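You operate a simulated robot arm through the tools that you are given. There is no shell and no other tool.

Carry out the task below with a simulated robot arm. There is one attempt and no reset: what you move stays moved.

Task
Empty the glass beaker into the red can and lock the can.
Fine: put the beaker back; leave the can's lid closed and its knob locked. Set down upright: glass beaker.

It is judged by the outcome, as a careful person would: the job done as asked, and still so three seconds after it is handed in. It fails if anything else is knocked over, pushed out of place, dropped, spilled or broken. A push-on lid holds only when it is set on centred and level and pressed home; a screw cap is set on level and turned clockwise until tight.

Robot
A 7-joint arm with a two-finger gripper, fixed in place. Base frame: the origin is on the floor under the middle of its stand, x ahead of it, y to its left, z up. Units: mm, rad, N and s.
With the tool pointing down near the work surface it reaches from about 360 to 780 mm from the base axis. Its first joint turns from -2.496 to 2.496 rad. Payload 2.45 kg.
The tool frame sits at the grasp point between the pads (the TCP): z along the fingers, y along the line on which they close. The tips reach 26 mm beyond it. The gripper opens to 96 mm; its body begins 69 mm behind the TCP.
Orientation is that of the tool frame in the base frame, as a unit quaternion [x, y, z, w]. With the fingers straight down and closing along the base's y, the tool's x points along the base's -x, its y along +y and its z along -z.

Tools
- The arm moves only by the tool step_arm. Its argument "steps" is a list that holds one entry, the list of rows, each a list of 7 numbers: the finger opening in m, from 0 to 0.096, then the shift along the tool's x, y, z in m, then the turn, a rotation vector about the tool's x, y, z in rad. In form: [[[claw, tx, ty, tz, wx, wy, wz], ...]]. A call has 1 to 20 rows; each row shifts and turns the commanded pose from where the row before left it, along the tool's axes as they then stand. Rows are played at 5 a second. More than 50 mm and 0.15 rad between two rows, or a gripper value outside its range, and nothing of the call is played. Where a pose cannot be reached the arm comes as near as it can. A force on the tool above 40 N (or 10 N above the force at the start of the call, whichever is more), or a blocked arm, ends the call early, and 0.2 s more pass. The fingers move at their own pace (about 50 mm/s each) and stop on an object; they squeeze with about 36 N. The grip force told is the motor's: it shows also when the fingers shut on nothing. Time passes only in rows, and 0.2 s behind the last, so rows that do not move let the fingers close. It gives the time, the measured TCP pose, the force on the tool (base axes), the opening and the grip force at its end, in the units of the frame above (readings bear some noise), with the torque about the TCP (base axes, N m) and any sound that the robot's microphone picked up.
- Cameras (640 x 400 px; columns grow to the right, rows downward): "scene" is fixed at [220, 498.2, 1402.6]; the picture's right is [-0.70, -0.72, 0.00], its down [-0.49, 0.48, -0.73] and it looks along [0.52, -0.51, -0.68] (base axes); focal length 218 px, centre (320, 200). "wrist" rides on the gripper at [82, 3, -98] in the tool frame; the picture's right is [-0.04, 1.00, 0.00], its down [-0.73, -0.03, -0.68] and it looks along [-0.68, -0.03, 0.73] (tool axes); focal length 256 px, centre (320, 200). There is no depth. A picture from a camera that has moved, and an enlarged one, comes with that camera's place and axes in the base frame and with its lens.
- camera(camera): a new picture of that camera. The clock stands still meanwhile.
- lift_body(by): slides the trunk up (or, below 0, down) by that many mm; the arm rides with it, the base frame stays. It gives what a move gives, with no picture.
- enlarge(camera, box): a new picture of the part [left, top, right, bottom] of that camera's present view, enlarged. The clock stands still meanwhile.
- finish_job(): hands the job in; it is judged then, once.

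Nothing tells you positions but the pictures and the camera data. Unless the task says otherwise, let go and move clear before handing in.

The tools are called after "Request:" by a JSON object that holds its "fn" and its "kwargs". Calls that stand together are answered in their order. step_arm: Moves the arm, as the interface text tells. Its arguments: {"type":"object","properties":{"steps":{"type":"array","items":{"type":"array","items":{"type":"array","items":{"type":"number"}}}}},"required":["steps"]} The other tools are called the same way: lift_body (by) moves the trunk up or down; camera (camera) takes a picture; enlarge (camera, box) takes an enlarged picture of a part of a camera's view; finish_job () hands the job in.

At the start:

```text
time_s: 0.0
position: [511.6, -77.0, 1134.9]
tcp_rot: [-0.001, 1.0, -0.001, 0.0]
wrist_force: [-0.7, -0.7, -0.2]
wrist_torque: [0.03, 0.0, 0.02]
opening: 96.0
gripper_force: 0.1
trunk travel left (down, up): [-575.0, 65.0]
```

scene: 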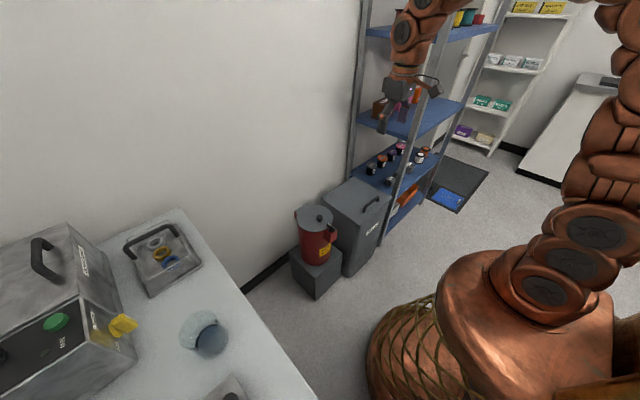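
wrist: 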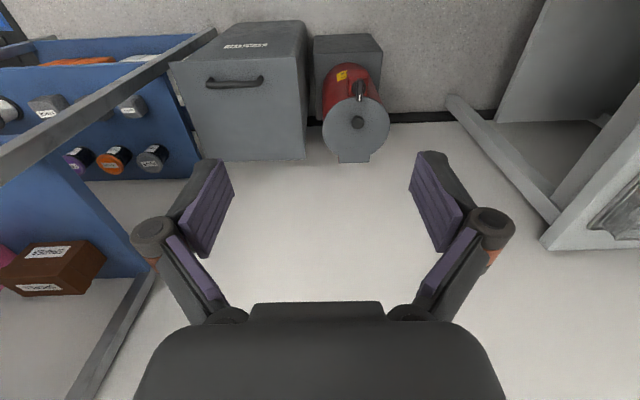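

I see a bench to the left with a glass beaker, and a red can standing on a grey block near a grey bin. I'll look closer before moving anything.

Request:
{"fn": "enlarge", "kwargs": {"camera": "scene", "box": [270, 180, 400, 310]}}

Request:
{"fn": "enlarge", "kwargs": {"camera": "scene", "box": [100, 200, 320, 400]}}

Request:
{"fn": "enlarge", "kwargs": {"camera": "wrist", "box": [280, 20, 420, 180]}}

```text
3.08 times, centred on (335, 245) of scene
camera zoom: at [220.0, 498.2, 1402.6], right [-0.7, -0.72, 0.0], down [-0.49, 0.48, -0.73], along [0.52, -0.51, -0.68], focal length 670 px, centre (274, 62)
```

zoom: 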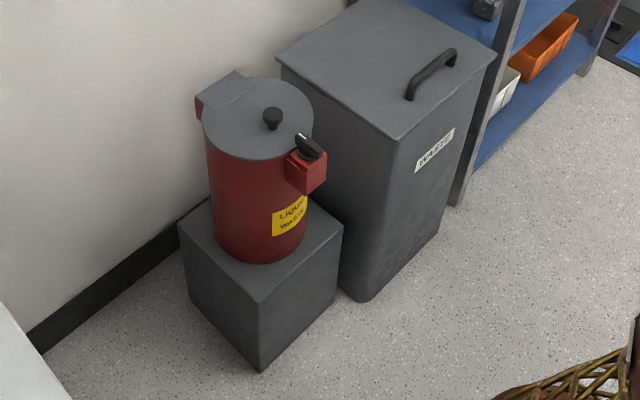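

```text
2.00 times, centred on (210, 300) of scene
camera zoom: at [220.0, 498.2, 1402.6], right [-0.7, -0.72, 0.0], down [-0.49, 0.48, -0.73], along [0.52, -0.51, -0.68], focal length 436 px, centre (540, 0)
```

zoom: 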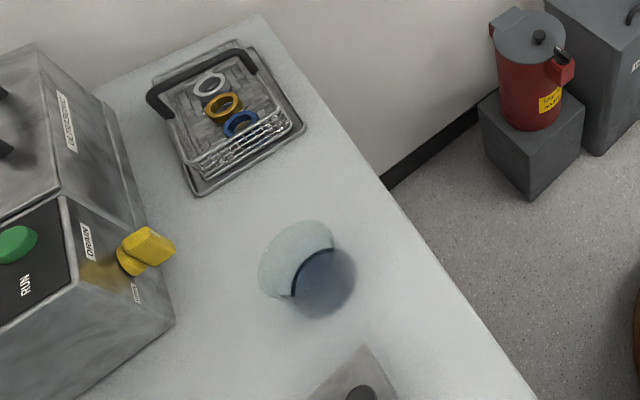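

```text
2.50 times, centred on (350, 100) of wrist
camera zoom: at [427.6, -72.5, 1231.5], right [0.04, 1.0, 0.0], down [0.73, -0.03, 0.68], along [0.68, -0.03, -0.73], focal length 640 px, centre (245, 450)
```

zoom: 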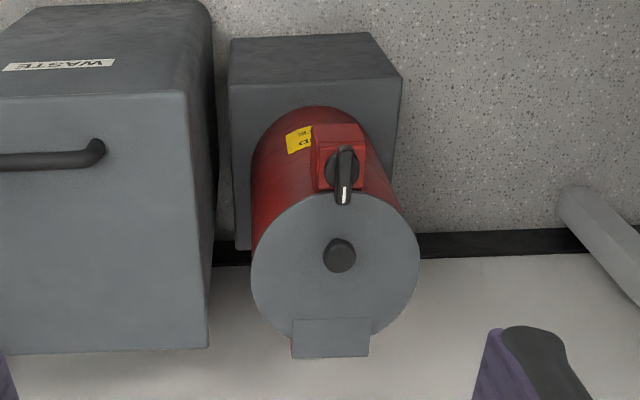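

The can stands near the wall, its lid handle at about (725, 9, 628), with the lock knob on the side facing the robot. Next I bring the wrist camera left, high above everything, to look at the bench and beaker.

Request:
{"fn": "step_arm", "kwargs": {"steps": [[[0.096, 0, 0.04, 0, 0, 0, 0], [0.096, 0, 0.04, 0, 0, 0, 0], [0.096, 0, 0.04, 0, 0, 0, 0], [0.096, 0, 0.04, 0, 0, 0, 0], [0.096, 0, 0.04, 0, 0, 0, 0], [0.096, 0, 0.04, 0, 0, 0, 0], [0.096, 0, 0.04, 0, 0, 0, 0], [0.096, 0, 0.04, 0, 0, 0, 0], [0.096, 0, 0, 0, 0, 0, -0.1], [0.096, 0, 0, 0, 0, 0, -0.1], [0.096, 0, 0, 0, 0, 0, -0.1], [0.096, 0, 0, 0, 0, 0, -0.1], [0.096, 0, 0, 0, 0, 0, -0.1], [0.096, 0, 0, 0, 0, 0, -0.1], [0.096, 0, 0, 0, 0, 0, -0.1], [0.096, 0, 0, 0, 0, 0, -0.1], [0.096, 0, 0, 0, 0, 0, -0.1], [0.096, 0, 0, 0, 0, 0, -0.1]]]}}

Request:
{"fn": "camera", "kwargs": {"camera": "wrist"}}

Request:
{"fn": "camera", "kwargs": {"camera": "scene"}}

```text
time_s: 3.8
position: [510.0, 244.0, 1132.9]
tcp_rot: [-0.48, 0.877, 0.0, 0.0]
wrist_force: [0.7, -0.1, 1.0]
wrist_torque: [-0.04, 0.02, 0.03]
opening: 96.0
gripper_force: 0.0
trunk travel left (down, up): [-575.0, 65.0]
```

```text
taken
camera wrist: at [462.7, 177.3, 1231.4], right [-0.82, 0.57, 0.0], down [0.42, 0.6, 0.68], along [0.39, 0.56, -0.73], focal length 256 px, centre (320, 200)
```

wrist: 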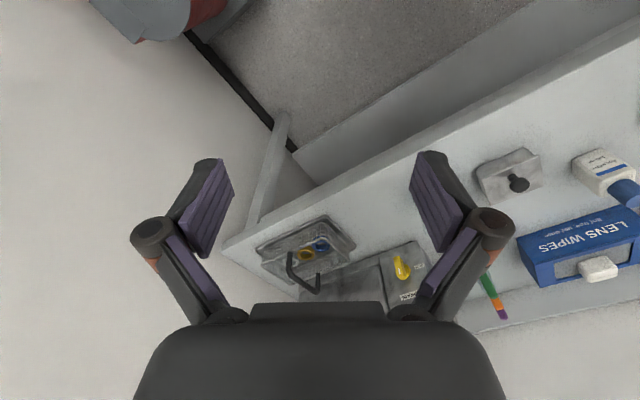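

```text
taken
```

scene: 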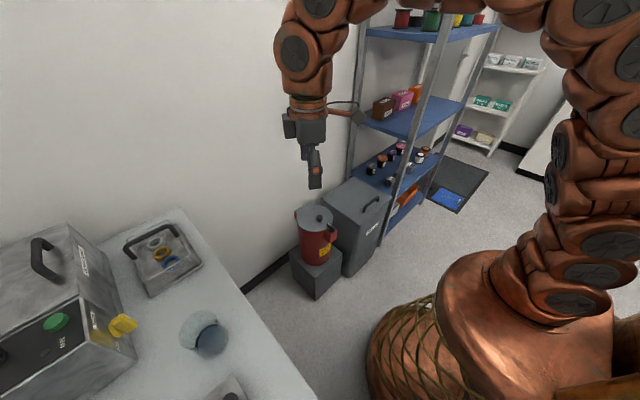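

The bench is clear to the wrist camera, but the beaker hides behind a finger. I turn the wrist further so it comes into view.

Request:
{"fn": "step_arm", "kwargs": {"steps": [[[0.096, 0, 0, 0, 0, 0, -0.1], [0.096, 0, 0, 0, 0, 0, -0.1], [0.096, 0, 0, 0, 0, 0, -0.1], [0.096, 0, 0, 0, 0, 0, -0.1], [0.096, 0, 0, 0, 0, 0, -0.17]]]}}

Request:
{"fn": "camera", "kwargs": {"camera": "wrist"}}

```text
refused: row 5 steps farther than a row can; nothing moved
```

```text
taken
camera wrist: at [462.7, 177.3, 1231.4], right [-0.82, 0.57, 0.0], down [0.42, 0.6, 0.68], along [0.39, 0.56, -0.73], focal length 256 px, centre (320, 200)
```

wrist: 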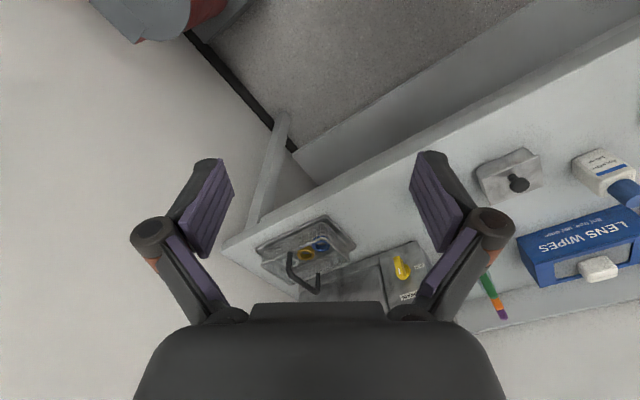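

That last turn was larger than a row allows, so nothing moved. I repeat it in smaller rows.

Request:
{"fn": "step_arm", "kwargs": {"steps": [[[0.096, 0, 0, 0, 0, 0, -0.114], [0.096, 0, 0, 0, 0, 0, -0.114], [0.096, 0, 0, 0, 0, 0, -0.114], [0.096, 0, 0, 0, 0, 0, -0.114], [0.096, 0, 0, 0, 0, 0, -0.115]]]}}

Request:
{"fn": "camera", "kwargs": {"camera": "wrist"}}

```text
time_s: 5.0
position: [512.2, 244.8, 1133.5]
tcp_rot: [0.708, -0.707, 0.0, 0.0]
wrist_force: [1.3, 0.2, 0.0]
wrist_torque: [-0.01, -0.01, -0.01]
opening: 96.0
gripper_force: 0.1
trunk travel left (down, up): [-575.0, 65.0]
```

```text
taken
camera wrist: at [506.3, 163.2, 1231.0], right [-1.0, 0.04, 0.0], down [0.03, 0.73, 0.68], along [0.03, 0.68, -0.73], focal length 256 px, centre (320, 200)
```

wrist: 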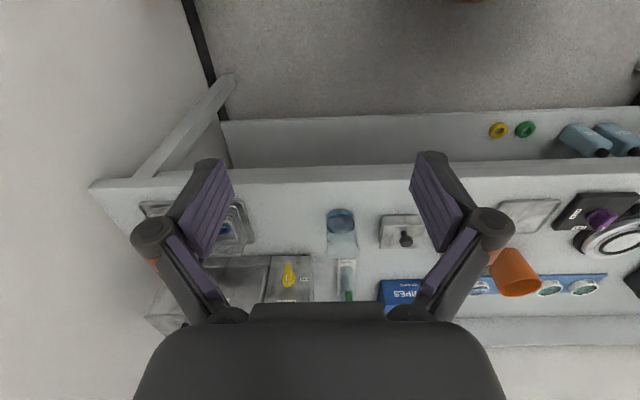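

Request:
{"fn": "enlarge", "kwargs": {"camera": "wrist", "box": [240, 160, 420, 310]}}

Request:
{"fn": "enlarge", "kwargs": {"camera": "scene", "box": [150, 290, 270, 390]}}

```text
2.67 times, centred on (330, 235) of wrist
camera zoom: at [506.3, 163.2, 1231.0], right [-1.0, 0.04, 0.0], down [0.03, 0.73, 0.68], along [0.03, 0.68, -0.73], focal length 683 px, centre (293, 107)
```

zoom: 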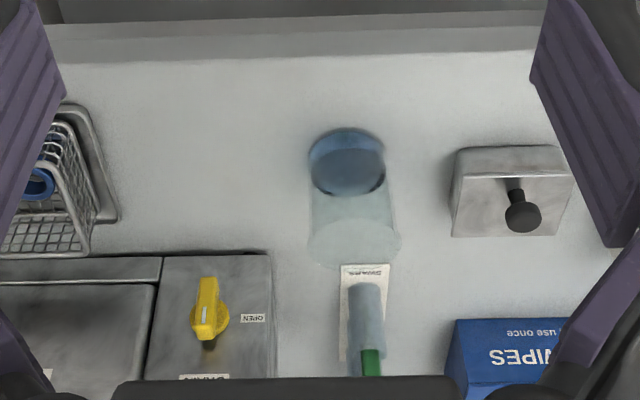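

```text
4.00 times, centred on (210, 340) of scene
camera zoom: at [220.0, 498.2, 1402.6], right [-0.7, -0.72, 0.0], down [-0.49, 0.48, -0.73], along [0.52, -0.51, -0.68], focal length 872 px, centre (760, -360)
```

zoom: 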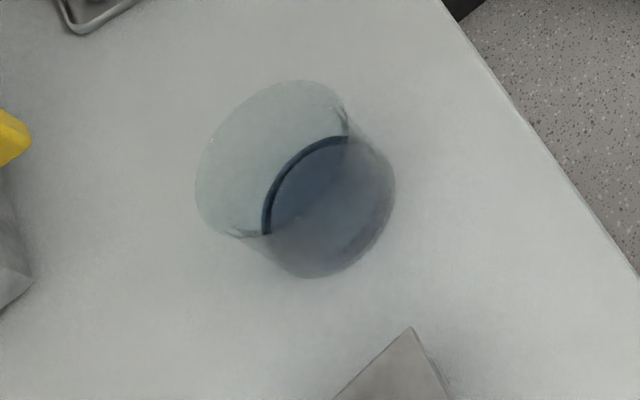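

The beaker holds some blue liquid; its rim centre comes out at about (480, 573, 937), on the bench at z ≈ 853, about 70 mm wide. Next I go back to the can for a close look at its lock knob.

Request:
{"fn": "step_arm", "kwargs": {"steps": [[[0.096, 0, 0, 0, 0, 0, 0.131], [0.096, 0, 0, 0, 0, 0, 0.131], [0.096, 0, 0, 0, 0, 0, 0.131], [0.096, 0, 0, 0, 0, 0, 0.131], [0.096, 0, 0, 0, 0, 0, 0.131], [0.096, 0, 0, 0, 0, 0, 0.131], [0.096, 0, 0, 0, 0, 0, 0.131], [0.096, 0, 0, 0, 0, 0, 0.131], [0.096, 0, 0, 0, 0, 0, 0.131], [0.096, 0, 0, 0, 0, 0, 0.131], [0.096, 0, 0, 0, 0, 0, 0.131], [0.096, 0, 0, 0, 0, 0, 0.131], [0.096, 0, -0.04, 0.02, 0, 0, 0], [0.096, 0, -0.04, 0.02, 0, 0, 0], [0.096, 0, -0.04, 0.02, 0, 0, 0], [0.096, 0, -0.04, 0.02, 0, 0, 0], [0.096, 0, -0.04, 0.02, 0, 0, 0], [0.096, 0, -0.036, 0.02, 0, 0, 0], [0.096, -0.02, 0, 0.02, 0, 0, 0], [0.096, -0.02, 0, 0.02, 0, 0, 0]]]}}

Request:
{"fn": "camera", "kwargs": {"camera": "wrist"}}

Request:
{"fn": "camera", "kwargs": {"camera": "scene"}}

```text
time_s: 9.2
position: [550.0, 8.4, 972.6]
tcp_rot: [0.001, 1.0, 0.0, 0.0]
wrist_force: [-0.5, -1.2, 0.6]
wrist_torque: [-0.01, 0.01, 0.01]
opening: 96.2
gripper_force: 0.1
trunk travel left (down, up): [-575.0, 65.0]
```

```text
taken
camera wrist: at [465.2, 11.6, 1069.5], right [0.04, 1.0, 0.0], down [0.73, -0.03, 0.68], along [0.68, -0.03, -0.73], focal length 256 px, centre (320, 200)
```

wrist: 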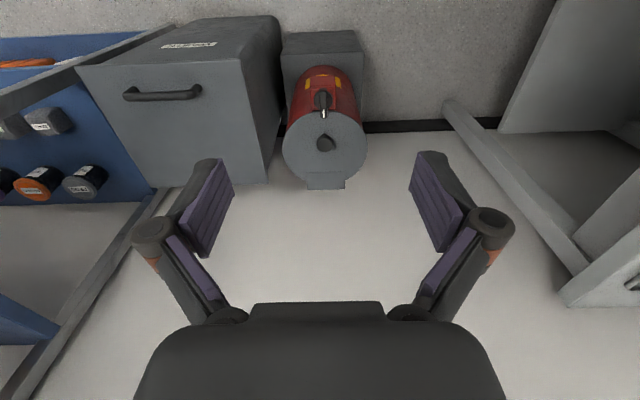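

```text
taken
```

scene: 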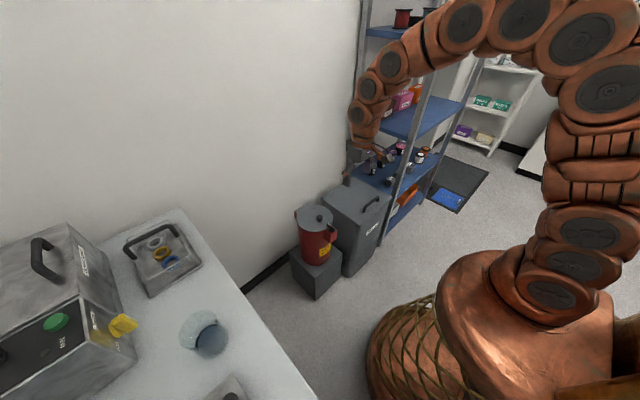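

The hand is in front of and above the can with clear air below. I lower the trunk 180 mm to bring the camera nearer the lock.

Request:
{"fn": "lift_body", "kwargs": {"by": -180}}

Request:
{"fn": "camera", "kwargs": {"camera": "wrist"}}

Request:
{"fn": "enlarge", "kwargs": {"camera": "wrist", "box": [250, 0, 410, 160]}}

```text
time_s: 11.2
position: [548.8, 8.7, 791.4]
tcp_rot: [0.0, 1.0, 0.0, 0.0]
wrist_force: [0.7, 0.2, 1.1]
wrist_torque: [-0.04, 0.04, 0.04]
opening: 95.7
gripper_force: 0.0
trunk travel left (down, up): [-395.0, 245.0]
```

```text
taken
camera wrist: at [465.1, 11.8, 889.8], right [0.04, 1.0, 0.0], down [0.73, -0.03, 0.68], along [0.68, -0.03, -0.73], focal length 256 px, centre (320, 200)
```

wrist: 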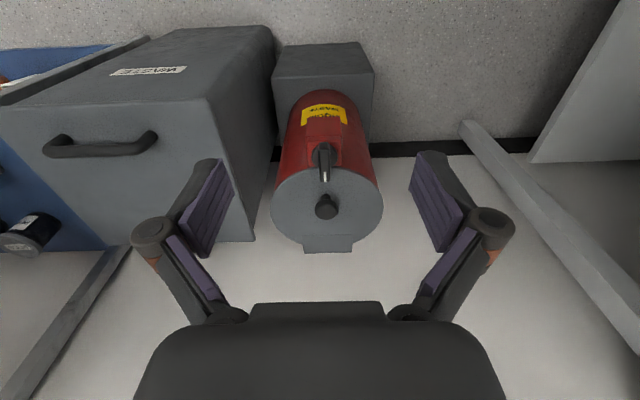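

```text
2.50 times, centred on (330, 80) of wrist
camera zoom: at [465.1, 11.8, 889.8], right [0.04, 1.0, 0.0], down [0.73, -0.03, 0.68], along [0.68, -0.03, -0.73], focal length 640 px, centre (295, 500)
```

zoom: 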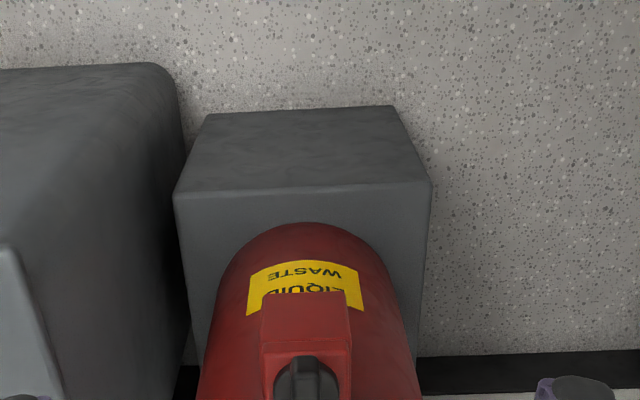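

Request:
{"fn": "enlarge", "kwargs": {"camera": "wrist", "box": [265, 100, 395, 260]}}

Request:
{"fn": "enlarge", "kwargs": {"camera": "wrist", "box": [290, 130, 360, 200]}}

Request:
{"fn": "enlarge", "kwargs": {"camera": "scene", "box": [290, 195, 350, 255]}}

```text
2.50 times, centred on (330, 180) of wrist
camera zoom: at [465.1, 11.8, 889.8], right [0.04, 1.0, 0.0], down [0.73, -0.03, 0.68], along [0.68, -0.03, -0.73], focal length 640 px, centre (295, 250)
```

zoom: 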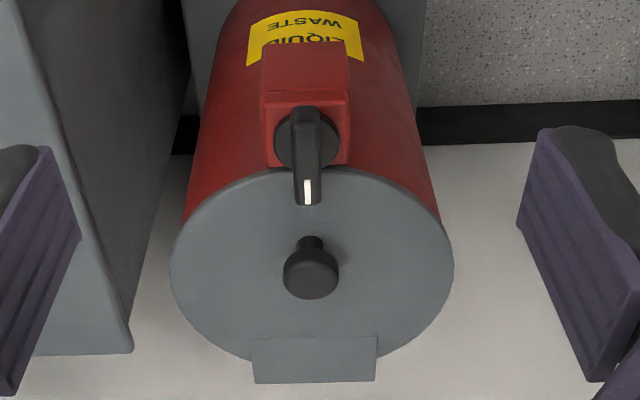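

```text
5.71 times, centred on (325, 165) of wrist
camera zoom: at [465.1, 11.8, 889.8], right [0.04, 1.0, 0.0], down [0.73, -0.03, 0.68], along [0.68, -0.03, -0.73], focal length 1463 px, centre (291, 400)
```

zoom: 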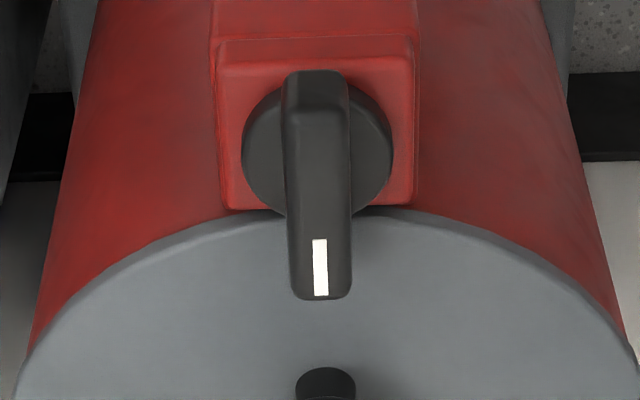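

```text
6.67 times, centred on (320, 225) of scene
camera zoom: at [220.0, 498.2, 1402.6], right [-0.7, -0.72, 0.0], down [-0.49, 0.48, -0.73], along [0.52, -0.51, -0.68], focal length 1453 px, centre (320, 33)
```

zoom: 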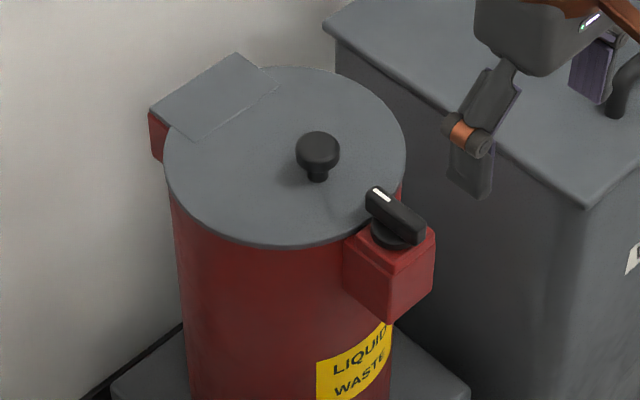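

The lock is a bar knob on top of the red box, axis vertical at about (637, 10), the bar's top at z ≈ 643. Its pointer reaches over the lid, so the can is locked now. I move above the knob for a close look.

Request:
{"fn": "step_arm", "kwargs": {"steps": [[[0.096, -0.022, 0.0, 0.02, 0, 0, 0], [0.096, -0.022, 0.001, 0.024, 0, 0, 0], [0.096, -0.022, 0, 0.024, 0, 0, 0], [0.096, -0.022, 0, 0.023, 0, 0, 0], [0.06, 0, 0, 0, 0, 0, 0], [0.06, 0, 0, 0, 0, 0, 0]]]}}

Request:
{"fn": "camera", "kwargs": {"camera": "wrist"}}

Request:
{"fn": "enlarge", "kwargs": {"camera": "wrist", "box": [260, 80, 400, 220]}}

Request:
{"fn": "enlarge", "kwargs": {"camera": "scene", "box": [280, 180, 360, 260]}}

```text
time_s: 12.6
position: [636.4, 9.6, 701.1]
tcp_rot: [0.001, 1.0, 0.0, 0.0]
wrist_force: [0.2, 0.2, -0.6]
wrist_torque: [0.0, 0.05, -0.01]
opening: 60.1
gripper_force: 0.1
trunk travel left (down, up): [-395.0, 245.0]
```

```text
taken
camera wrist: at [551.2, 12.8, 798.8], right [0.04, 1.0, 0.0], down [0.73, -0.03, 0.68], along [0.68, -0.03, -0.73], focal length 256 px, centre (320, 200)
```

wrist: 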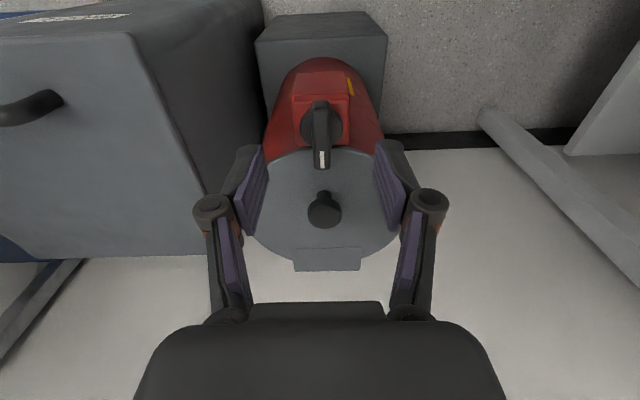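

```text
2.86 times, centred on (330, 150) of wrist
camera zoom: at [551.2, 12.8, 798.8], right [0.04, 1.0, 0.0], down [0.73, -0.03, 0.68], along [0.68, -0.03, -0.73], focal length 731 px, centre (291, 343)
```

zoom: 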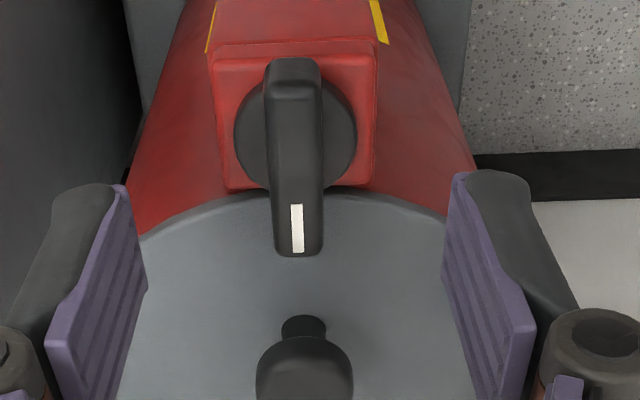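

```text
5.00 times, centred on (320, 220) of scene
camera zoom: at [220.0, 498.2, 1402.6], right [-0.7, -0.72, 0.0], down [-0.49, 0.48, -0.73], along [0.52, -0.51, -0.68], focal length 1090 px, centre (320, 100)
```

zoom: 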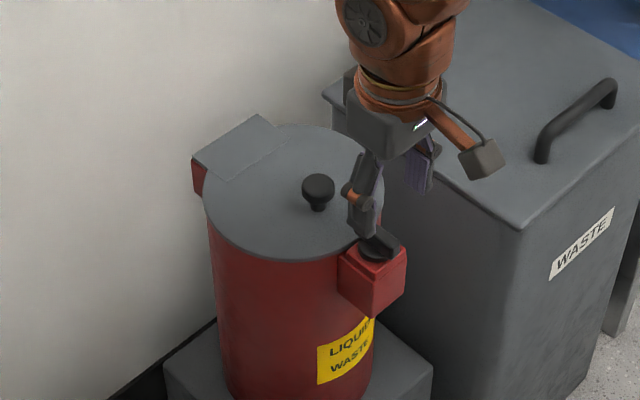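

Refined from this view, the knob axis is at about (638.5, 10). I descend with the fingers straddling the bar, tips stopping at about z = 630, and grip it.

Request:
{"fn": "step_arm", "kwargs": {"steps": [[[0.045, -0.002, 0.0005, 0.01, 0, 0, 0], [0.045, 0, 0, 0.01, 0, 0, 0], [0.045, 0, 0, 0.01, 0, 0, 0], [0.045, 0, 0, 0.008, 0, 0, 0], [0.045, 0, 0, 0.006, 0, 0, 0], [0.045, 0, 0, 0, 0, 0, 0]]]}}

Request:
{"fn": "camera", "kwargs": {"camera": "wrist"}}

Request:
{"fn": "enlarge", "kwargs": {"camera": "wrist", "box": [260, 80, 400, 220]}}

Request:
{"fn": "enlarge", "kwargs": {"camera": "scene", "box": [290, 190, 350, 250]}}

```text
time_s: 14.0
position: [639.3, 10.6, 657.0]
tcp_rot: [0.001, 1.0, 0.0, 0.001]
wrist_force: [-1.3, 0.3, 0.1]
wrist_torque: [-0.01, 0.02, -0.02]
opening: 44.7
gripper_force: 0.0
trunk travel left (down, up): [-395.0, 245.0]
```

```text
taken
camera wrist: at [554.8, 13.4, 755.0], right [0.04, 1.0, 0.0], down [0.73, -0.03, 0.68], along [0.68, -0.03, -0.73], focal length 256 px, centre (320, 200)
```

wrist: 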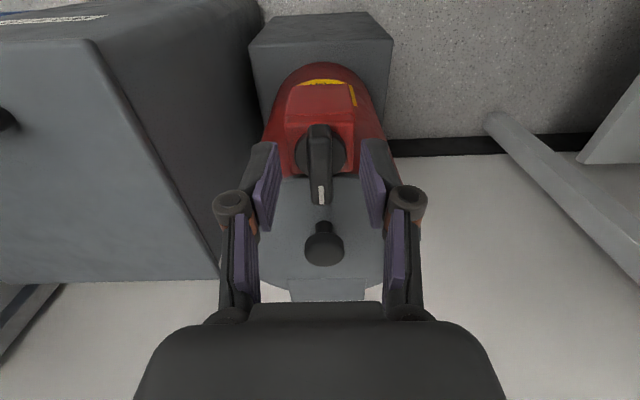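

```text
2.86 times, centred on (330, 150) of wrist
camera zoom: at [554.8, 13.4, 755.0], right [0.04, 1.0, 0.0], down [0.73, -0.03, 0.68], along [0.68, -0.03, -0.73], focal length 731 px, centre (291, 343)
```

zoom: 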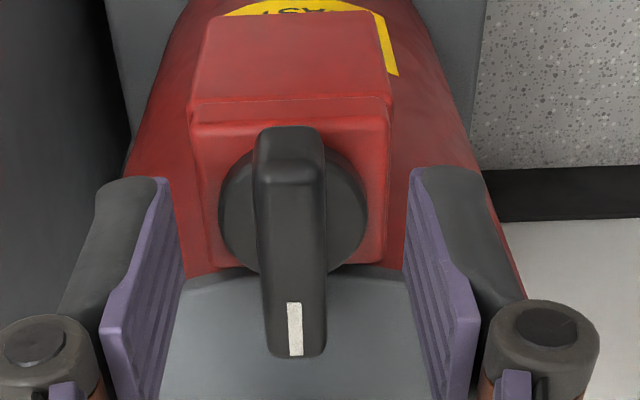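

```text
6.67 times, centred on (320, 220) of scene
camera zoom: at [220.0, 498.2, 1402.6], right [-0.7, -0.72, 0.0], down [-0.49, 0.48, -0.73], along [0.52, -0.51, -0.68], focal length 1453 px, centre (320, 67)
```

zoom: 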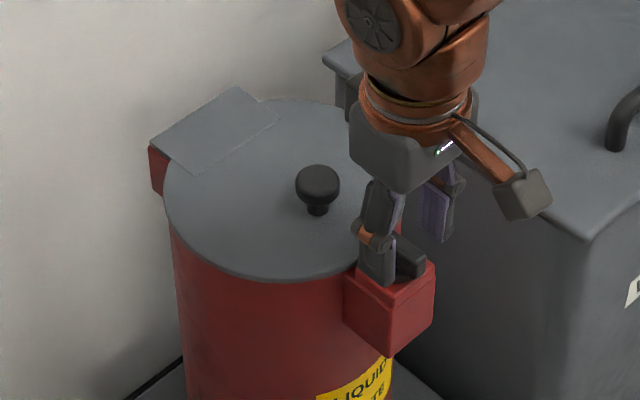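

The fingers are centred on the bar. I close on it and check the grip.

Request:
{"fn": "step_arm", "kwargs": {"steps": [[[0.0, 0, 0, 0, 0, 0, 0], [0.0, 0, 0, 0, 0, 0, 0], [0.0, 0, 0, 0, 0, 0, 0], [0.0, 0, 0, 0, 0, 0, 0]]]}}

Request:
{"fn": "enlarge", "kwargs": {"camera": "wrist", "box": [260, 80, 400, 220]}}

```text
time_s: 15.0
position: [638.3, 10.9, 657.7]
tcp_rot: [0.001, 1.0, 0.0, -0.001]
wrist_force: [-0.5, 0.3, -1.3]
wrist_torque: [-0.01, -0.15, 0.06]
opening: 13.9
gripper_force: 40.5
trunk travel left (down, up): [-395.0, 245.0]
```

```text
2.86 times, centred on (330, 150) of wrist
camera zoom: at [554.9, 13.3, 754.9], right [0.04, 1.0, 0.0], down [0.73, -0.03, 0.68], along [0.68, -0.03, -0.73], focal length 731 px, centre (291, 343)
```

zoom: 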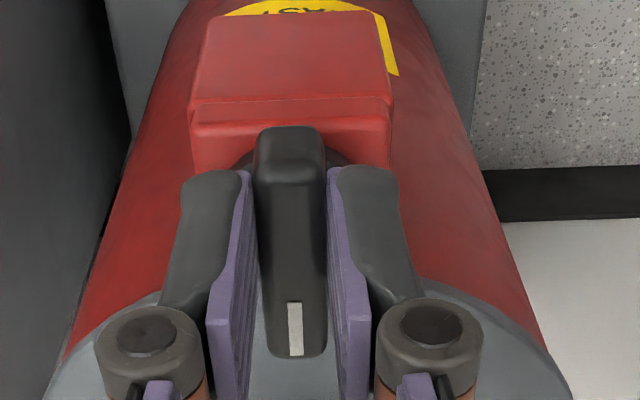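

Gripped at 13.9 mm. I turn it slightly counterclockwise (seen from above) and read the torque before going further.

Request:
{"fn": "step_arm", "kwargs": {"steps": [[[0.0, 0, 0, 0, 0, 0, -0.05], [0.0, 0, 0, 0, 0, 0, -0.05], [0.0, 0, 0, 0, 0, 0, 0]]]}}

Request:
{"fn": "enlarge", "kwargs": {"camera": "wrist", "box": [260, 80, 400, 220]}}

```text
time_s: 15.8
position: [638.8, 9.2, 656.7]
tcp_rot: [-0.049, 0.999, 0.0, 0.0]
wrist_force: [-6.9, -7.7, 1.6]
wrist_torque: [-0.21, -0.26, -0.04]
opening: 14.1
gripper_force: 40.7
trunk travel left (down, up): [-395.0, 245.0]
```

```text
2.86 times, centred on (330, 150) of wrist
camera zoom: at [555.0, 4.3, 755.0], right [-0.06, 1.0, 0.0], down [0.73, 0.04, 0.68], along [0.68, 0.04, -0.73], focal length 731 px, centre (291, 343)
```

zoom: 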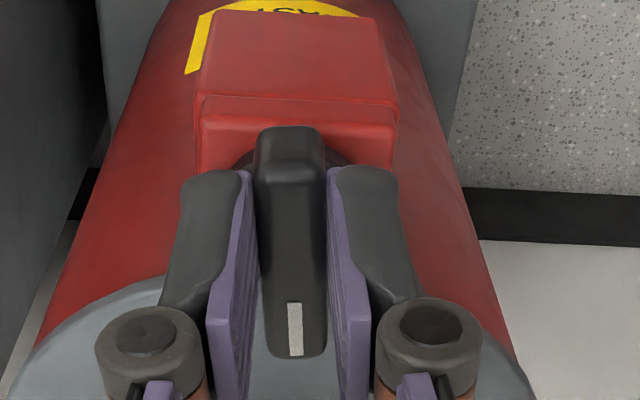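

The bar turned with the fingers while the box stayed put, at small torque, so counterclockwise is free. I go on in small steps while watching the side force.

Request:
{"fn": "step_arm", "kwargs": {"steps": [[[0.0, 0, 0, 0, 0, 0, 0], [0.0, 0, 0, 0, 0, 0, -0.06], [0.0, 0, 0, 0, 0, 0, -0.06], [0.0, 0, 0, 0, 0, 0, -0.06], [0.0, 0, 0, 0, 0, 0, 0]]]}}

Request:
{"fn": "enlarge", "kwargs": {"camera": "wrist", "box": [260, 80, 400, 220]}}

```text
time_s: 17.0
position: [638.8, 7.4, 657.1]
tcp_rot: [-0.138, 0.99, -0.001, 0.0]
wrist_force: [-3.2, -26.2, 0.7]
wrist_torque: [-0.81, 0.71, -0.21]
opening: 13.8
gripper_force: 40.4
trunk travel left (down, up): [-395.0, 245.0]
```

```text
2.86 times, centred on (330, 150) of wrist
camera zoom: at [557.4, -11.9, 754.9], right [-0.24, 0.97, 0.0], down [0.71, 0.17, 0.68], along [0.66, 0.16, -0.73], focal length 731 px, centre (291, 343)
```

zoom: 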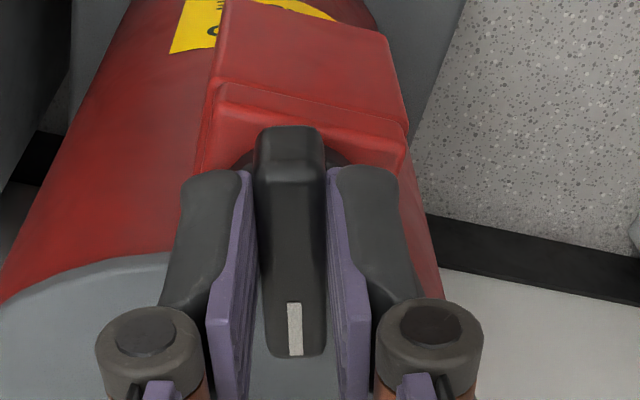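

The side force in y has grown to about 26 N, so the knob's axis is not under my TCP. I stop and check whether the can has moved before correcting.

Request:
{"fn": "enlarge", "kwargs": {"camera": "scene", "box": [290, 195, 350, 255]}}

Request:
{"fn": "camera", "kwargs": {"camera": "wrist"}}

```text
6.67 times, centred on (320, 225) of scene
camera zoom: at [220.0, 498.2, 1402.6], right [-0.7, -0.72, 0.0], down [-0.49, 0.48, -0.73], along [0.52, -0.51, -0.68], focal length 1453 px, centre (320, 33)
```

zoom: 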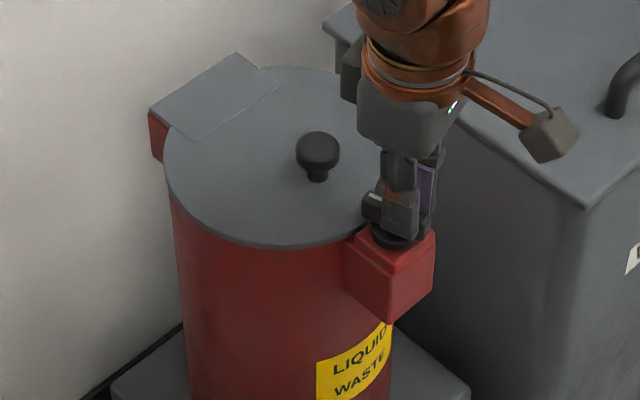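

```text
taken
camera wrist: at [557.4, -11.9, 754.9], right [-0.24, 0.97, 0.0], down [0.71, 0.17, 0.68], along [0.66, 0.16, -0.73], focal length 256 px, centre (320, 200)
```

wrist: 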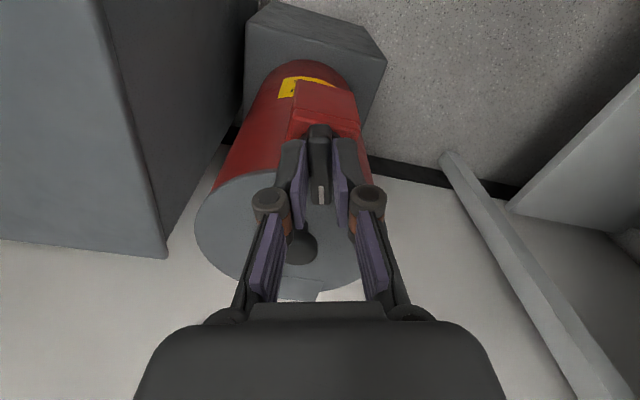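

The can itself has not moved; only the arm is being pushed sideways, so the axis lies several mm farther out than the TCP. I relieve the side force with a small shift and read again.

Request:
{"fn": "step_arm", "kwargs": {"steps": [[[0.0, 0.0004, -0.0014, 0, 0, 0, 0], [0.0, 0.0004, -0.0015, 0, 0, 0, 0], [0.0, 0, 0, 0, 0, 0, 0]]]}}

```text
time_s: 17.8
position: [638.9, 7.2, 657.9]
tcp_rot: [-0.139, 0.99, 0.001, 0.0]
wrist_force: [-10.7, -8.8, 5.6]
wrist_torque: [0.05, -0.44, -0.04]
opening: 13.9
gripper_force: 40.2
trunk travel left (down, up): [-395.0, 245.0]
```

The force falls as I shift, which confirms the offset. I open the fingers to let the knob sit free and see where the bar pivots.

Request:
{"fn": "step_arm", "kwargs": {"steps": [[[0.045, 0, 0, 0, 0, 0, 0], [0.045, 0, 0, 0, 0, 0, 0], [0.045, 0, 0, 0, 0, 0, 0]]]}}

Request:
{"fn": "enlarge", "kwargs": {"camera": "wrist", "box": [260, 80, 400, 220]}}

```text
time_s: 18.6
position: [639.6, 6.2, 657.6]
tcp_rot: [-0.138, 0.99, 0.001, 0.0]
wrist_force: [0.8, 0.2, 0.0]
wrist_torque: [0.0, 0.0, -0.01]
opening: 45.0
gripper_force: 0.1
trunk travel left (down, up): [-395.0, 245.0]
```

```text
2.86 times, centred on (330, 150) of wrist
camera zoom: at [558.1, -13.0, 754.5], right [-0.24, 0.97, 0.0], down [0.71, 0.17, 0.68], along [0.66, 0.16, -0.73], focal length 731 px, centre (291, 343)
```

zoom: 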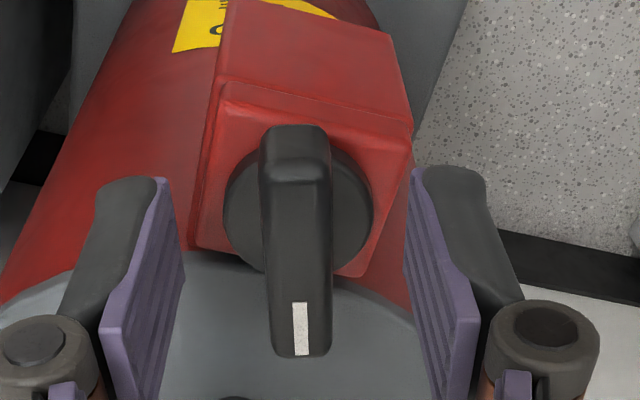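

The wrist views show the disc sitting lower than I assumed, which puts the pivot at about (646, 10), some 7 mm farther out. I re-centre the TCP there, re-grip and turn a little.

Request:
{"fn": "step_arm", "kwargs": {"steps": [[[0.045, -0.004, 0.0007, 0, 0, 0, 0], [0.045, -0.0037, 0.0007, 0, 0, 0, 0], [0.045, 0, 0, 0, 0, 0, 0], [0.0, 0, 0, 0, 0, 0, 0], [0.0, 0, 0, 0, 0, 0, 0], [0.0, 0, 0, 0, 0, 0, 0], [0.0, 0, 0, 0, 0, 0, 0]]]}}

Request:
{"fn": "step_arm", "kwargs": {"steps": [[[0.0, 0, 0, 0, 0, 0, -0.06], [0.0, 0, 0, 0, 0, 0, -0.06], [0.0, 0, 0, 0, 0, 0, -0.06], [0.0, 0, 0, 0, 0, 0, 0]]]}}

Request:
{"fn": "enlarge", "kwargs": {"camera": "wrist", "box": [260, 80, 400, 220]}}

```text
time_s: 20.2
position: [645.9, 8.7, 657.3]
tcp_rot: [-0.138, 0.99, 0.0, 0.001]
wrist_force: [0.2, -0.2, -0.8]
wrist_torque: [0.1, -0.28, 0.0]
opening: 14.0
gripper_force: 40.2
trunk travel left (down, up): [-395.0, 245.0]
```

```text
time_s: 21.2
position: [646.3, 9.6, 657.3]
tcp_rot: [-0.228, 0.974, -0.001, 0.0]
wrist_force: [8.7, -3.5, -9.1]
wrist_torque: [0.4, -1.23, -0.01]
opening: 13.9
gripper_force: 40.0
trunk travel left (down, up): [-395.0, 245.0]
```

```text
2.86 times, centred on (330, 150) of wrist
camera zoom: at [570.1, -23.9, 754.8], right [-0.41, 0.91, 0.0], down [0.67, 0.3, 0.68], along [0.62, 0.28, -0.73], focal length 731 px, centre (291, 343)
```

zoom: 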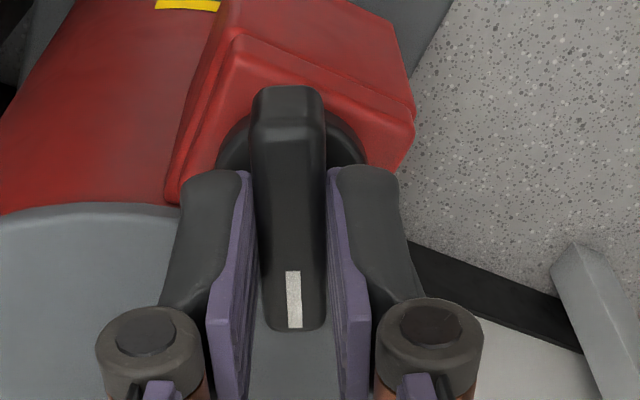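

Side forces are small now, so the centring is good. I keep turning counterclockwise.

Request:
{"fn": "step_arm", "kwargs": {"steps": [[[0.0, 0, 0, 0, 0, 0, -0.07], [0.0, 0, 0, 0, 0, 0, -0.07], [0.0, 0, 0, 0, 0, 0, -0.07], [0.0, 0, 0, 0, 0, 0, -0.07], [0.0, 0, 0, 0, 0, 0, 0]]]}}

Request:
{"fn": "enlarge", "kwargs": {"camera": "scene", "box": [290, 195, 350, 255]}}

```text
time_s: 22.4
position: [646.8, 9.1, 656.9]
tcp_rot: [-0.36, 0.933, 0.0, 0.0]
wrist_force: [22.2, -9.5, -11.5]
wrist_torque: [0.4, -1.14, -0.07]
opening: 13.7
gripper_force: 40.1
trunk travel left (down, up): [-395.0, 245.0]
```

```text
6.67 times, centred on (320, 225) of scene
camera zoom: at [220.0, 498.2, 1402.6], right [-0.7, -0.72, 0.0], down [-0.49, 0.48, -0.73], along [0.52, -0.51, -0.68], focal length 1453 px, centre (320, 33)
```

zoom: 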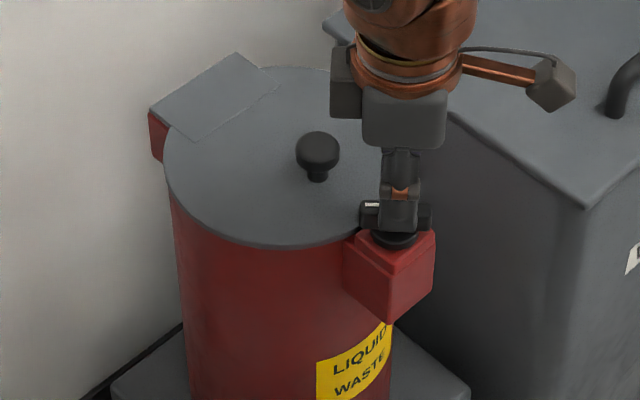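

The knob is at about 42 degrees and the side force is creeping up again, so I ease 2 mm sideways and add a small shift to each row as I turn on.

Request:
{"fn": "step_arm", "kwargs": {"steps": [[[0.0, -0.0005, -0.001, 0, 0, 0, 0], [0.0, -0.0005, -0.001, 0, 0, 0, 0], [0.0, 0, -0.0003, 0, 0, 0, -0.07], [0.0, 0, -0.0003, 0, 0, 0, -0.07], [0.0, 0, -0.0003, 0, 0, 0, -0.07], [0.0, 0, 0, 0, 0, 0, 0]]]}}

Request:
{"fn": "enlarge", "kwargs": {"camera": "wrist", "box": [260, 80, 400, 220]}}

```text
time_s: 23.8
position: [646.5, 9.6, 657.3]
tcp_rot: [-0.458, 0.889, 0.001, -0.001]
wrist_force: [-13.9, -4.6, 3.7]
wrist_torque: [-0.34, 0.57, 0.01]
opening: 13.8
gripper_force: 40.0
trunk travel left (down, up): [-395.0, 245.0]
```

```text
2.86 times, centred on (330, 150) of wrist
camera zoom: at [595.4, -55.7, 755.1], right [-0.79, 0.61, 0.0], down [0.45, 0.58, 0.68], along [0.41, 0.54, -0.74], focal length 731 px, centre (291, 343)
```

zoom: 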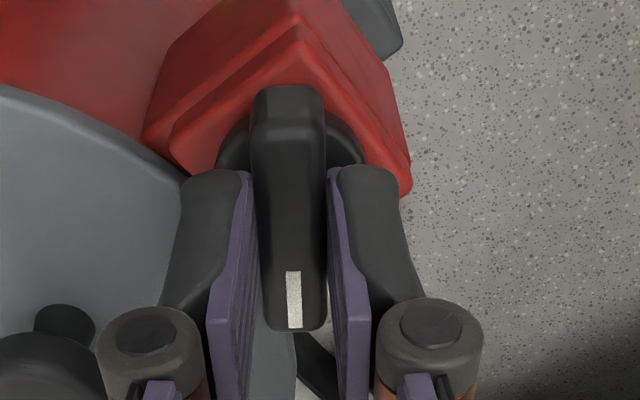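

Past 54 degrees and the force has changed sign, so the pivot really is almost under the TCP. I ease back 0.8 mm and continue without side shift.

Request:
{"fn": "step_arm", "kwargs": {"steps": [[[0.0, 0, 0.0008, 0, 0, 0, 0], [0.0, 0, 0, 0, 0, 0, -0.07], [0.0, 0, 0, 0, 0, 0, -0.07], [0.0, 0, 0, 0, 0, 0, -0.07], [0.0, 0, 0, 0, 0, 0, -0.07], [0.0, 0, 0, 0, 0, 0, 0]]]}}

Request:
{"fn": "enlarge", "kwargs": {"camera": "scene", "box": [290, 195, 350, 255]}}

```text
time_s: 25.2
position: [647.6, 9.2, 657.5]
tcp_rot: [-0.577, 0.817, 0.0, 0.0]
wrist_force: [-12.9, -8.1, -3.0]
wrist_torque: [-0.08, 0.27, 0.04]
opening: 14.2
gripper_force: 40.0
trunk travel left (down, up): [-395.0, 245.0]
```

```text
6.67 times, centred on (320, 225) of scene
camera zoom: at [220.0, 498.2, 1402.6], right [-0.7, -0.72, 0.0], down [-0.49, 0.48, -0.73], along [0.52, -0.51, -0.68], focal length 1453 px, centre (320, 33)
```

zoom: 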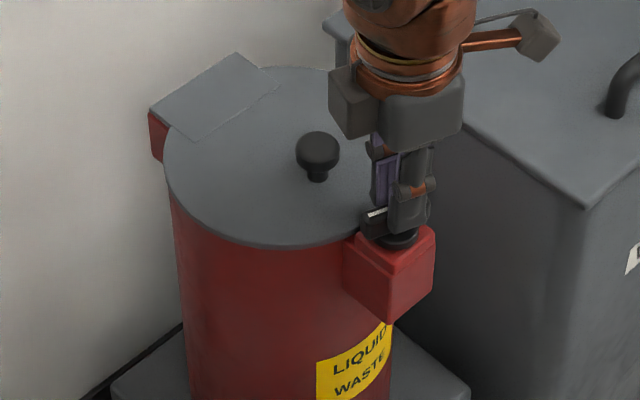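

At about 70 degrees now, with modest forces. I turn on toward 90 degrees.

Request:
{"fn": "step_arm", "kwargs": {"steps": [[[0.0, 0, 0.0005, 0, 0, 0, 0], [0.0, 0, 0, 0, 0, 0, -0.068], [0.0, 0, 0, 0, 0, 0, -0.068], [0.0, 0, 0, 0, 0, 0, -0.068], [0.0, 0, 0, 0, 0, 0, -0.068], [0.0, 0, 0, 0, 0, 0, -0.068], [0.0, 0, 0, 0, 0, 0, 0]]]}}

Request:
{"fn": "enlarge", "kwargs": {"camera": "scene", "box": [290, 195, 350, 255]}}

Request:
{"fn": "camera", "kwargs": {"camera": "wrist"}}

```text
time_s: 26.8
position: [647.6, 8.4, 657.4]
tcp_rot: [-0.707, 0.708, 0.0, 0.0]
wrist_force: [-2.4, -8.2, 0.7]
wrist_torque: [0.14, 0.15, 0.01]
opening: 13.7
gripper_force: 39.9
trunk travel left (down, up): [-395.0, 245.0]
```

```text
6.67 times, centred on (320, 225) of scene
camera zoom: at [220.0, 498.2, 1402.6], right [-0.7, -0.72, 0.0], down [-0.49, 0.48, -0.73], along [0.52, -0.51, -0.68], focal length 1453 px, centre (320, 33)
```

zoom: 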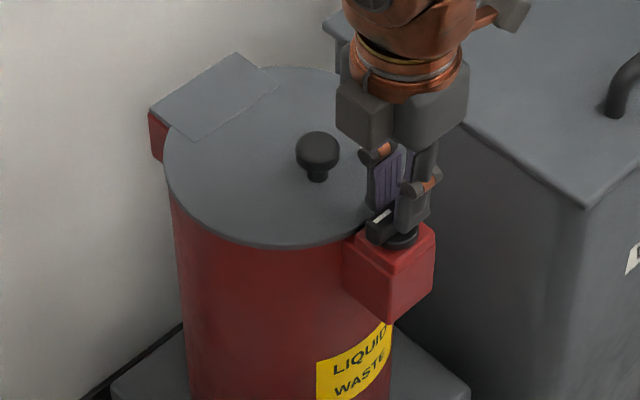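

```text
taken
camera wrist: at [642.5, -73.1, 754.9], right [-1.0, 0.04, 0.0], down [0.03, 0.73, 0.68], along [0.03, 0.68, -0.73], focal length 256 px, centre (320, 200)
```

wrist: 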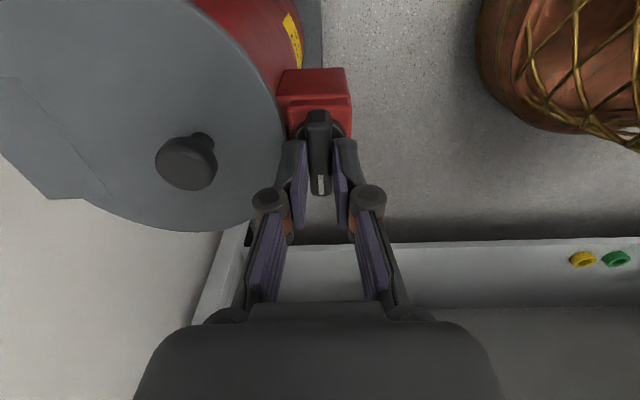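

The pointer now faces sideways, a full quarter turn, clear of the lid. I let go, rise, and look at it.

Request:
{"fn": "step_arm", "kwargs": {"steps": [[[0.05, 0, 0, 0, 0, 0, 0], [0.05, 0, 0, 0, 0, 0, 0], [0.05, 0, 0, 0, 0, 0, 0], [0.05, 0, 0, -0.02, 0, 0, 0], [0.05, 0, 0, -0.03, 0, 0, 0], [0.05, 0, 0, -0.03, 0, 0, 0], [0.05, 0, 0, 0, 0, 0, 0]]]}}

Request:
{"fn": "camera", "kwargs": {"camera": "wrist"}}

Request:
{"fn": "enlarge", "kwargs": {"camera": "scene", "box": [290, 195, 350, 255]}}

```text
time_s: 28.4
position: [646.6, 8.9, 740.5]
tcp_rot: [-0.706, 0.708, 0.0, 0.001]
wrist_force: [0.2, -0.5, -0.1]
wrist_torque: [0.0, 0.01, 0.04]
opening: 49.6
gripper_force: 0.1
trunk travel left (down, up): [-395.0, 245.0]
```

```text
taken
camera wrist: at [641.8, -72.2, 837.1], right [-1.0, 0.04, 0.0], down [0.03, 0.73, 0.68], along [0.03, 0.68, -0.73], focal length 256 px, centre (320, 200)
```

wrist: 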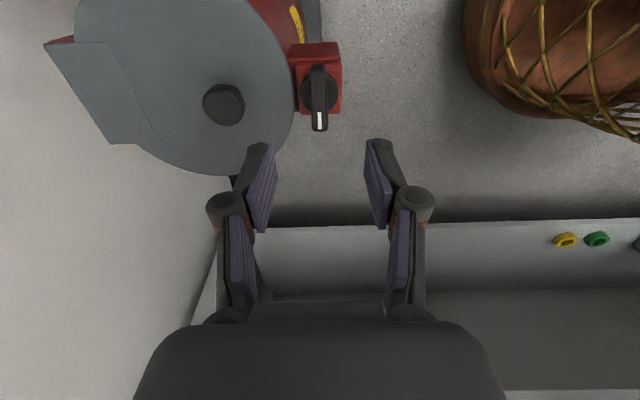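

```text
6.67 times, centred on (320, 225) of scene
camera zoom: at [220.0, 498.2, 1402.6], right [-0.7, -0.72, 0.0], down [-0.49, 0.48, -0.73], along [0.52, -0.51, -0.68], focal length 1453 px, centre (320, 33)
```

zoom: 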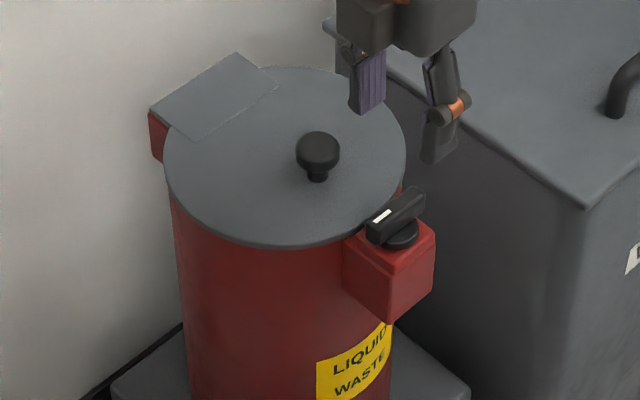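

The lock is open: its pointer faces +y. Next is the lid handle, and I zoom in to fix its place and the hinge line.

Request:
{"fn": "enlarge", "kwargs": {"camera": "wrist", "box": [30, 0, 350, 200]}}

```text
2.00 times, centred on (190, 100) of wrist
camera zoom: at [641.8, -72.2, 837.1], right [-1.0, 0.04, 0.0], down [0.03, 0.73, 0.68], along [0.03, 0.68, -0.73], focal length 512 px, centre (580, 400)
```

zoom: 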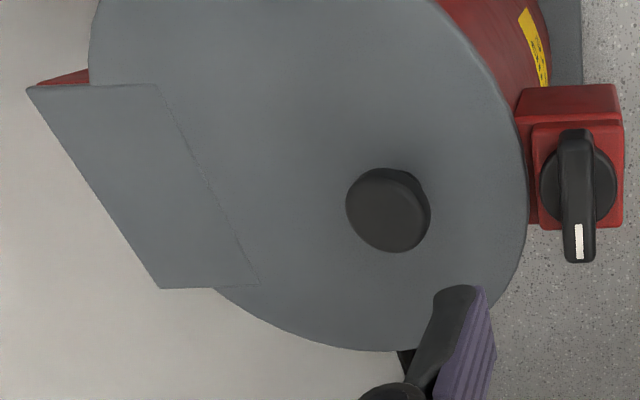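

The lid handle centre is at about (722, 9), top at z ≈ 636, and the hinge is at the back, around x ≈ 850. I turn the wrist back and move above the handle.

Request:
{"fn": "step_arm", "kwargs": {"steps": [[[0.06, 0, 0, 0, 0, 0, 0.131], [0.06, 0, 0, 0, 0, 0, 0.131], [0.06, 0, 0, 0, 0, 0, 0.131], [0.06, 0, 0, 0, 0, 0, 0.131], [0.06, 0, 0, 0, 0, 0, 0.131], [0.06, 0, 0, 0, 0, 0, 0.131], [0.06, 0, 0, 0, 0, 0, 0.131], [0.06, 0, 0, 0, 0, 0, 0.131], [0.06, 0, 0, 0, 0, 0, 0.131], [0.06, 0, 0, 0, 0, 0, 0.131], [0.06, 0, 0, 0, 0, 0, 0.131], [0.06, 0, 0, 0, 0, 0, 0.131], [0.06, -0.037, 0, 0.02, 0, 0, 0], [0.06, -0.038, 0, 0.02, 0, 0, 0], [0.06, 0, 0, 0, 0, 0, 0]]]}}

Request:
{"fn": "camera", "kwargs": {"camera": "wrist"}}

Request:
{"fn": "enlarge", "kwargs": {"camera": "wrist", "box": [240, 80, 400, 240]}}

```text
time_s: 31.6
position: [723.2, 9.9, 699.4]
tcp_rot: [0.004, 1.0, -0.001, 0.0]
wrist_force: [-0.7, 0.8, 0.0]
wrist_torque: [-0.02, -0.01, 0.0]
opening: 60.1
gripper_force: 0.0
trunk travel left (down, up): [-395.0, 245.0]
```

```text
taken
camera wrist: at [639.4, 13.7, 796.0], right [0.04, 1.0, 0.0], down [0.73, -0.03, 0.68], along [0.68, -0.03, -0.73], focal length 256 px, centre (320, 200)
```

wrist: 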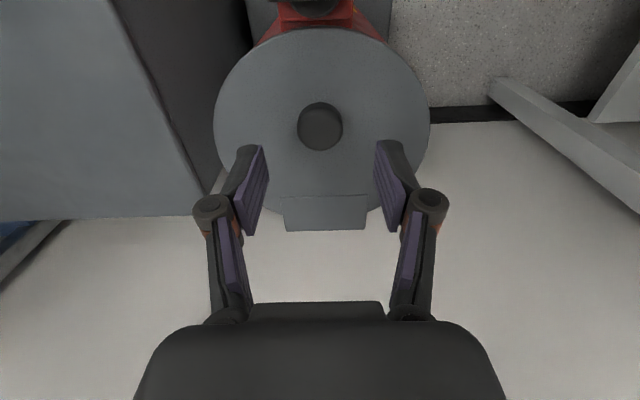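

```text
2.50 times, centred on (320, 160) of wrist
camera zoom: at [639.4, 13.7, 796.0], right [0.04, 1.0, 0.0], down [0.73, -0.03, 0.68], along [0.68, -0.03, -0.73], focal length 640 px, centre (320, 300)
```

zoom: 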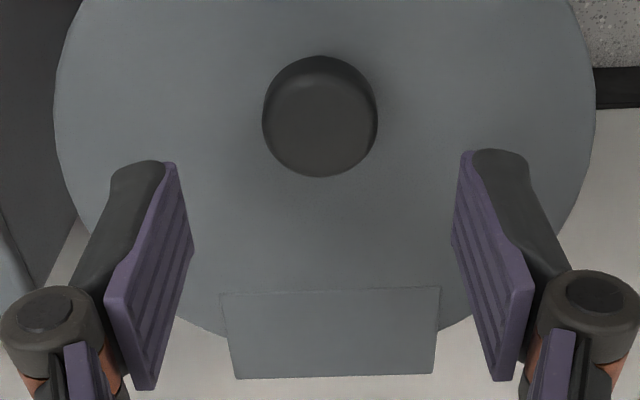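

The handle is centred between the fingers. I go down 53 mm so the pads surround its head and then grip it.

Request:
{"fn": "step_arm", "kwargs": {"steps": [[[0.06, 0.0015, 0, 0.02, 0, 0, 0], [0.06, 0, 0, 0.018, 0, 0, 0], [0.06, 0, 0, 0.01, 0, 0, 0], [0.06, 0, 0, 0.005, 0, 0, 0], [0.06, 0, 0, 0, 0, 0, 0], [0.0, 0, 0, 0, 0, 0, 0], [0.0, 0, 0, 0, 0, 0, 0], [0.0, 0, 0, 0, 0, 0, 0], [0.0, 0, 0, 0, 0, 0, 0]]]}}

Request:
{"fn": "enlarge", "kwargs": {"camera": "wrist", "box": [240, 80, 400, 240]}}

Request:
{"fn": "enlarge", "kwargs": {"camera": "scene", "box": [280, 180, 360, 260]}}

```text
time_s: 33.6
position: [721.1, 10.5, 643.9]
tcp_rot: [0.002, 1.0, 0.0, 0.0]
wrist_force: [-1.6, 1.3, -0.2]
wrist_torque: [0.03, 0.02, 0.01]
opening: 30.2
gripper_force: 45.0
trunk travel left (down, up): [-395.0, 245.0]
```

```text
2.50 times, centred on (320, 160) of wrist
camera zoom: at [637.3, 13.5, 742.0], right [0.04, 1.0, 0.0], down [0.73, -0.03, 0.68], along [0.68, -0.03, -0.73], focal length 640 px, centre (320, 300)
```

zoom: 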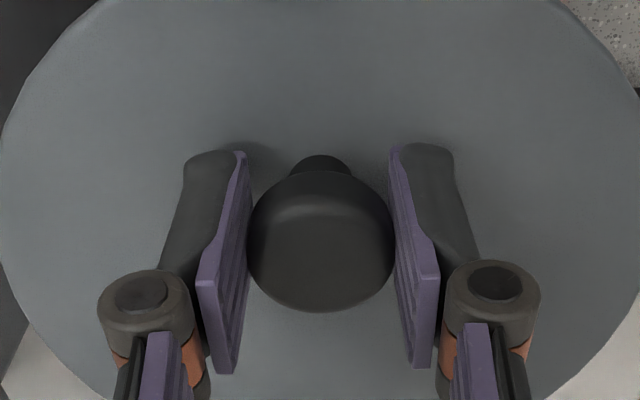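

```text
5.00 times, centred on (320, 220) of scene
camera zoom: at [220.0, 498.2, 1402.6], right [-0.7, -0.72, 0.0], down [-0.49, 0.48, -0.73], along [0.52, -0.51, -0.68], focal length 1090 px, centre (320, 100)
```

zoom: 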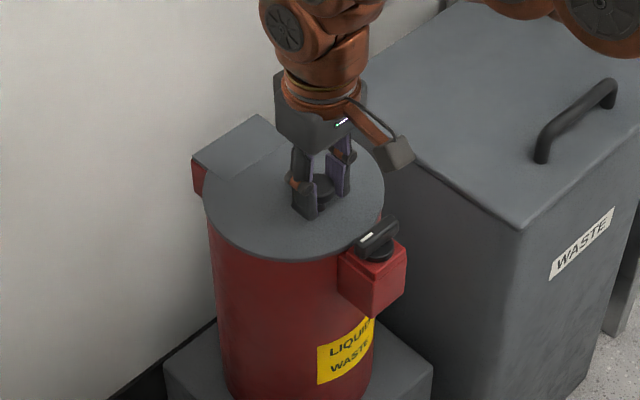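

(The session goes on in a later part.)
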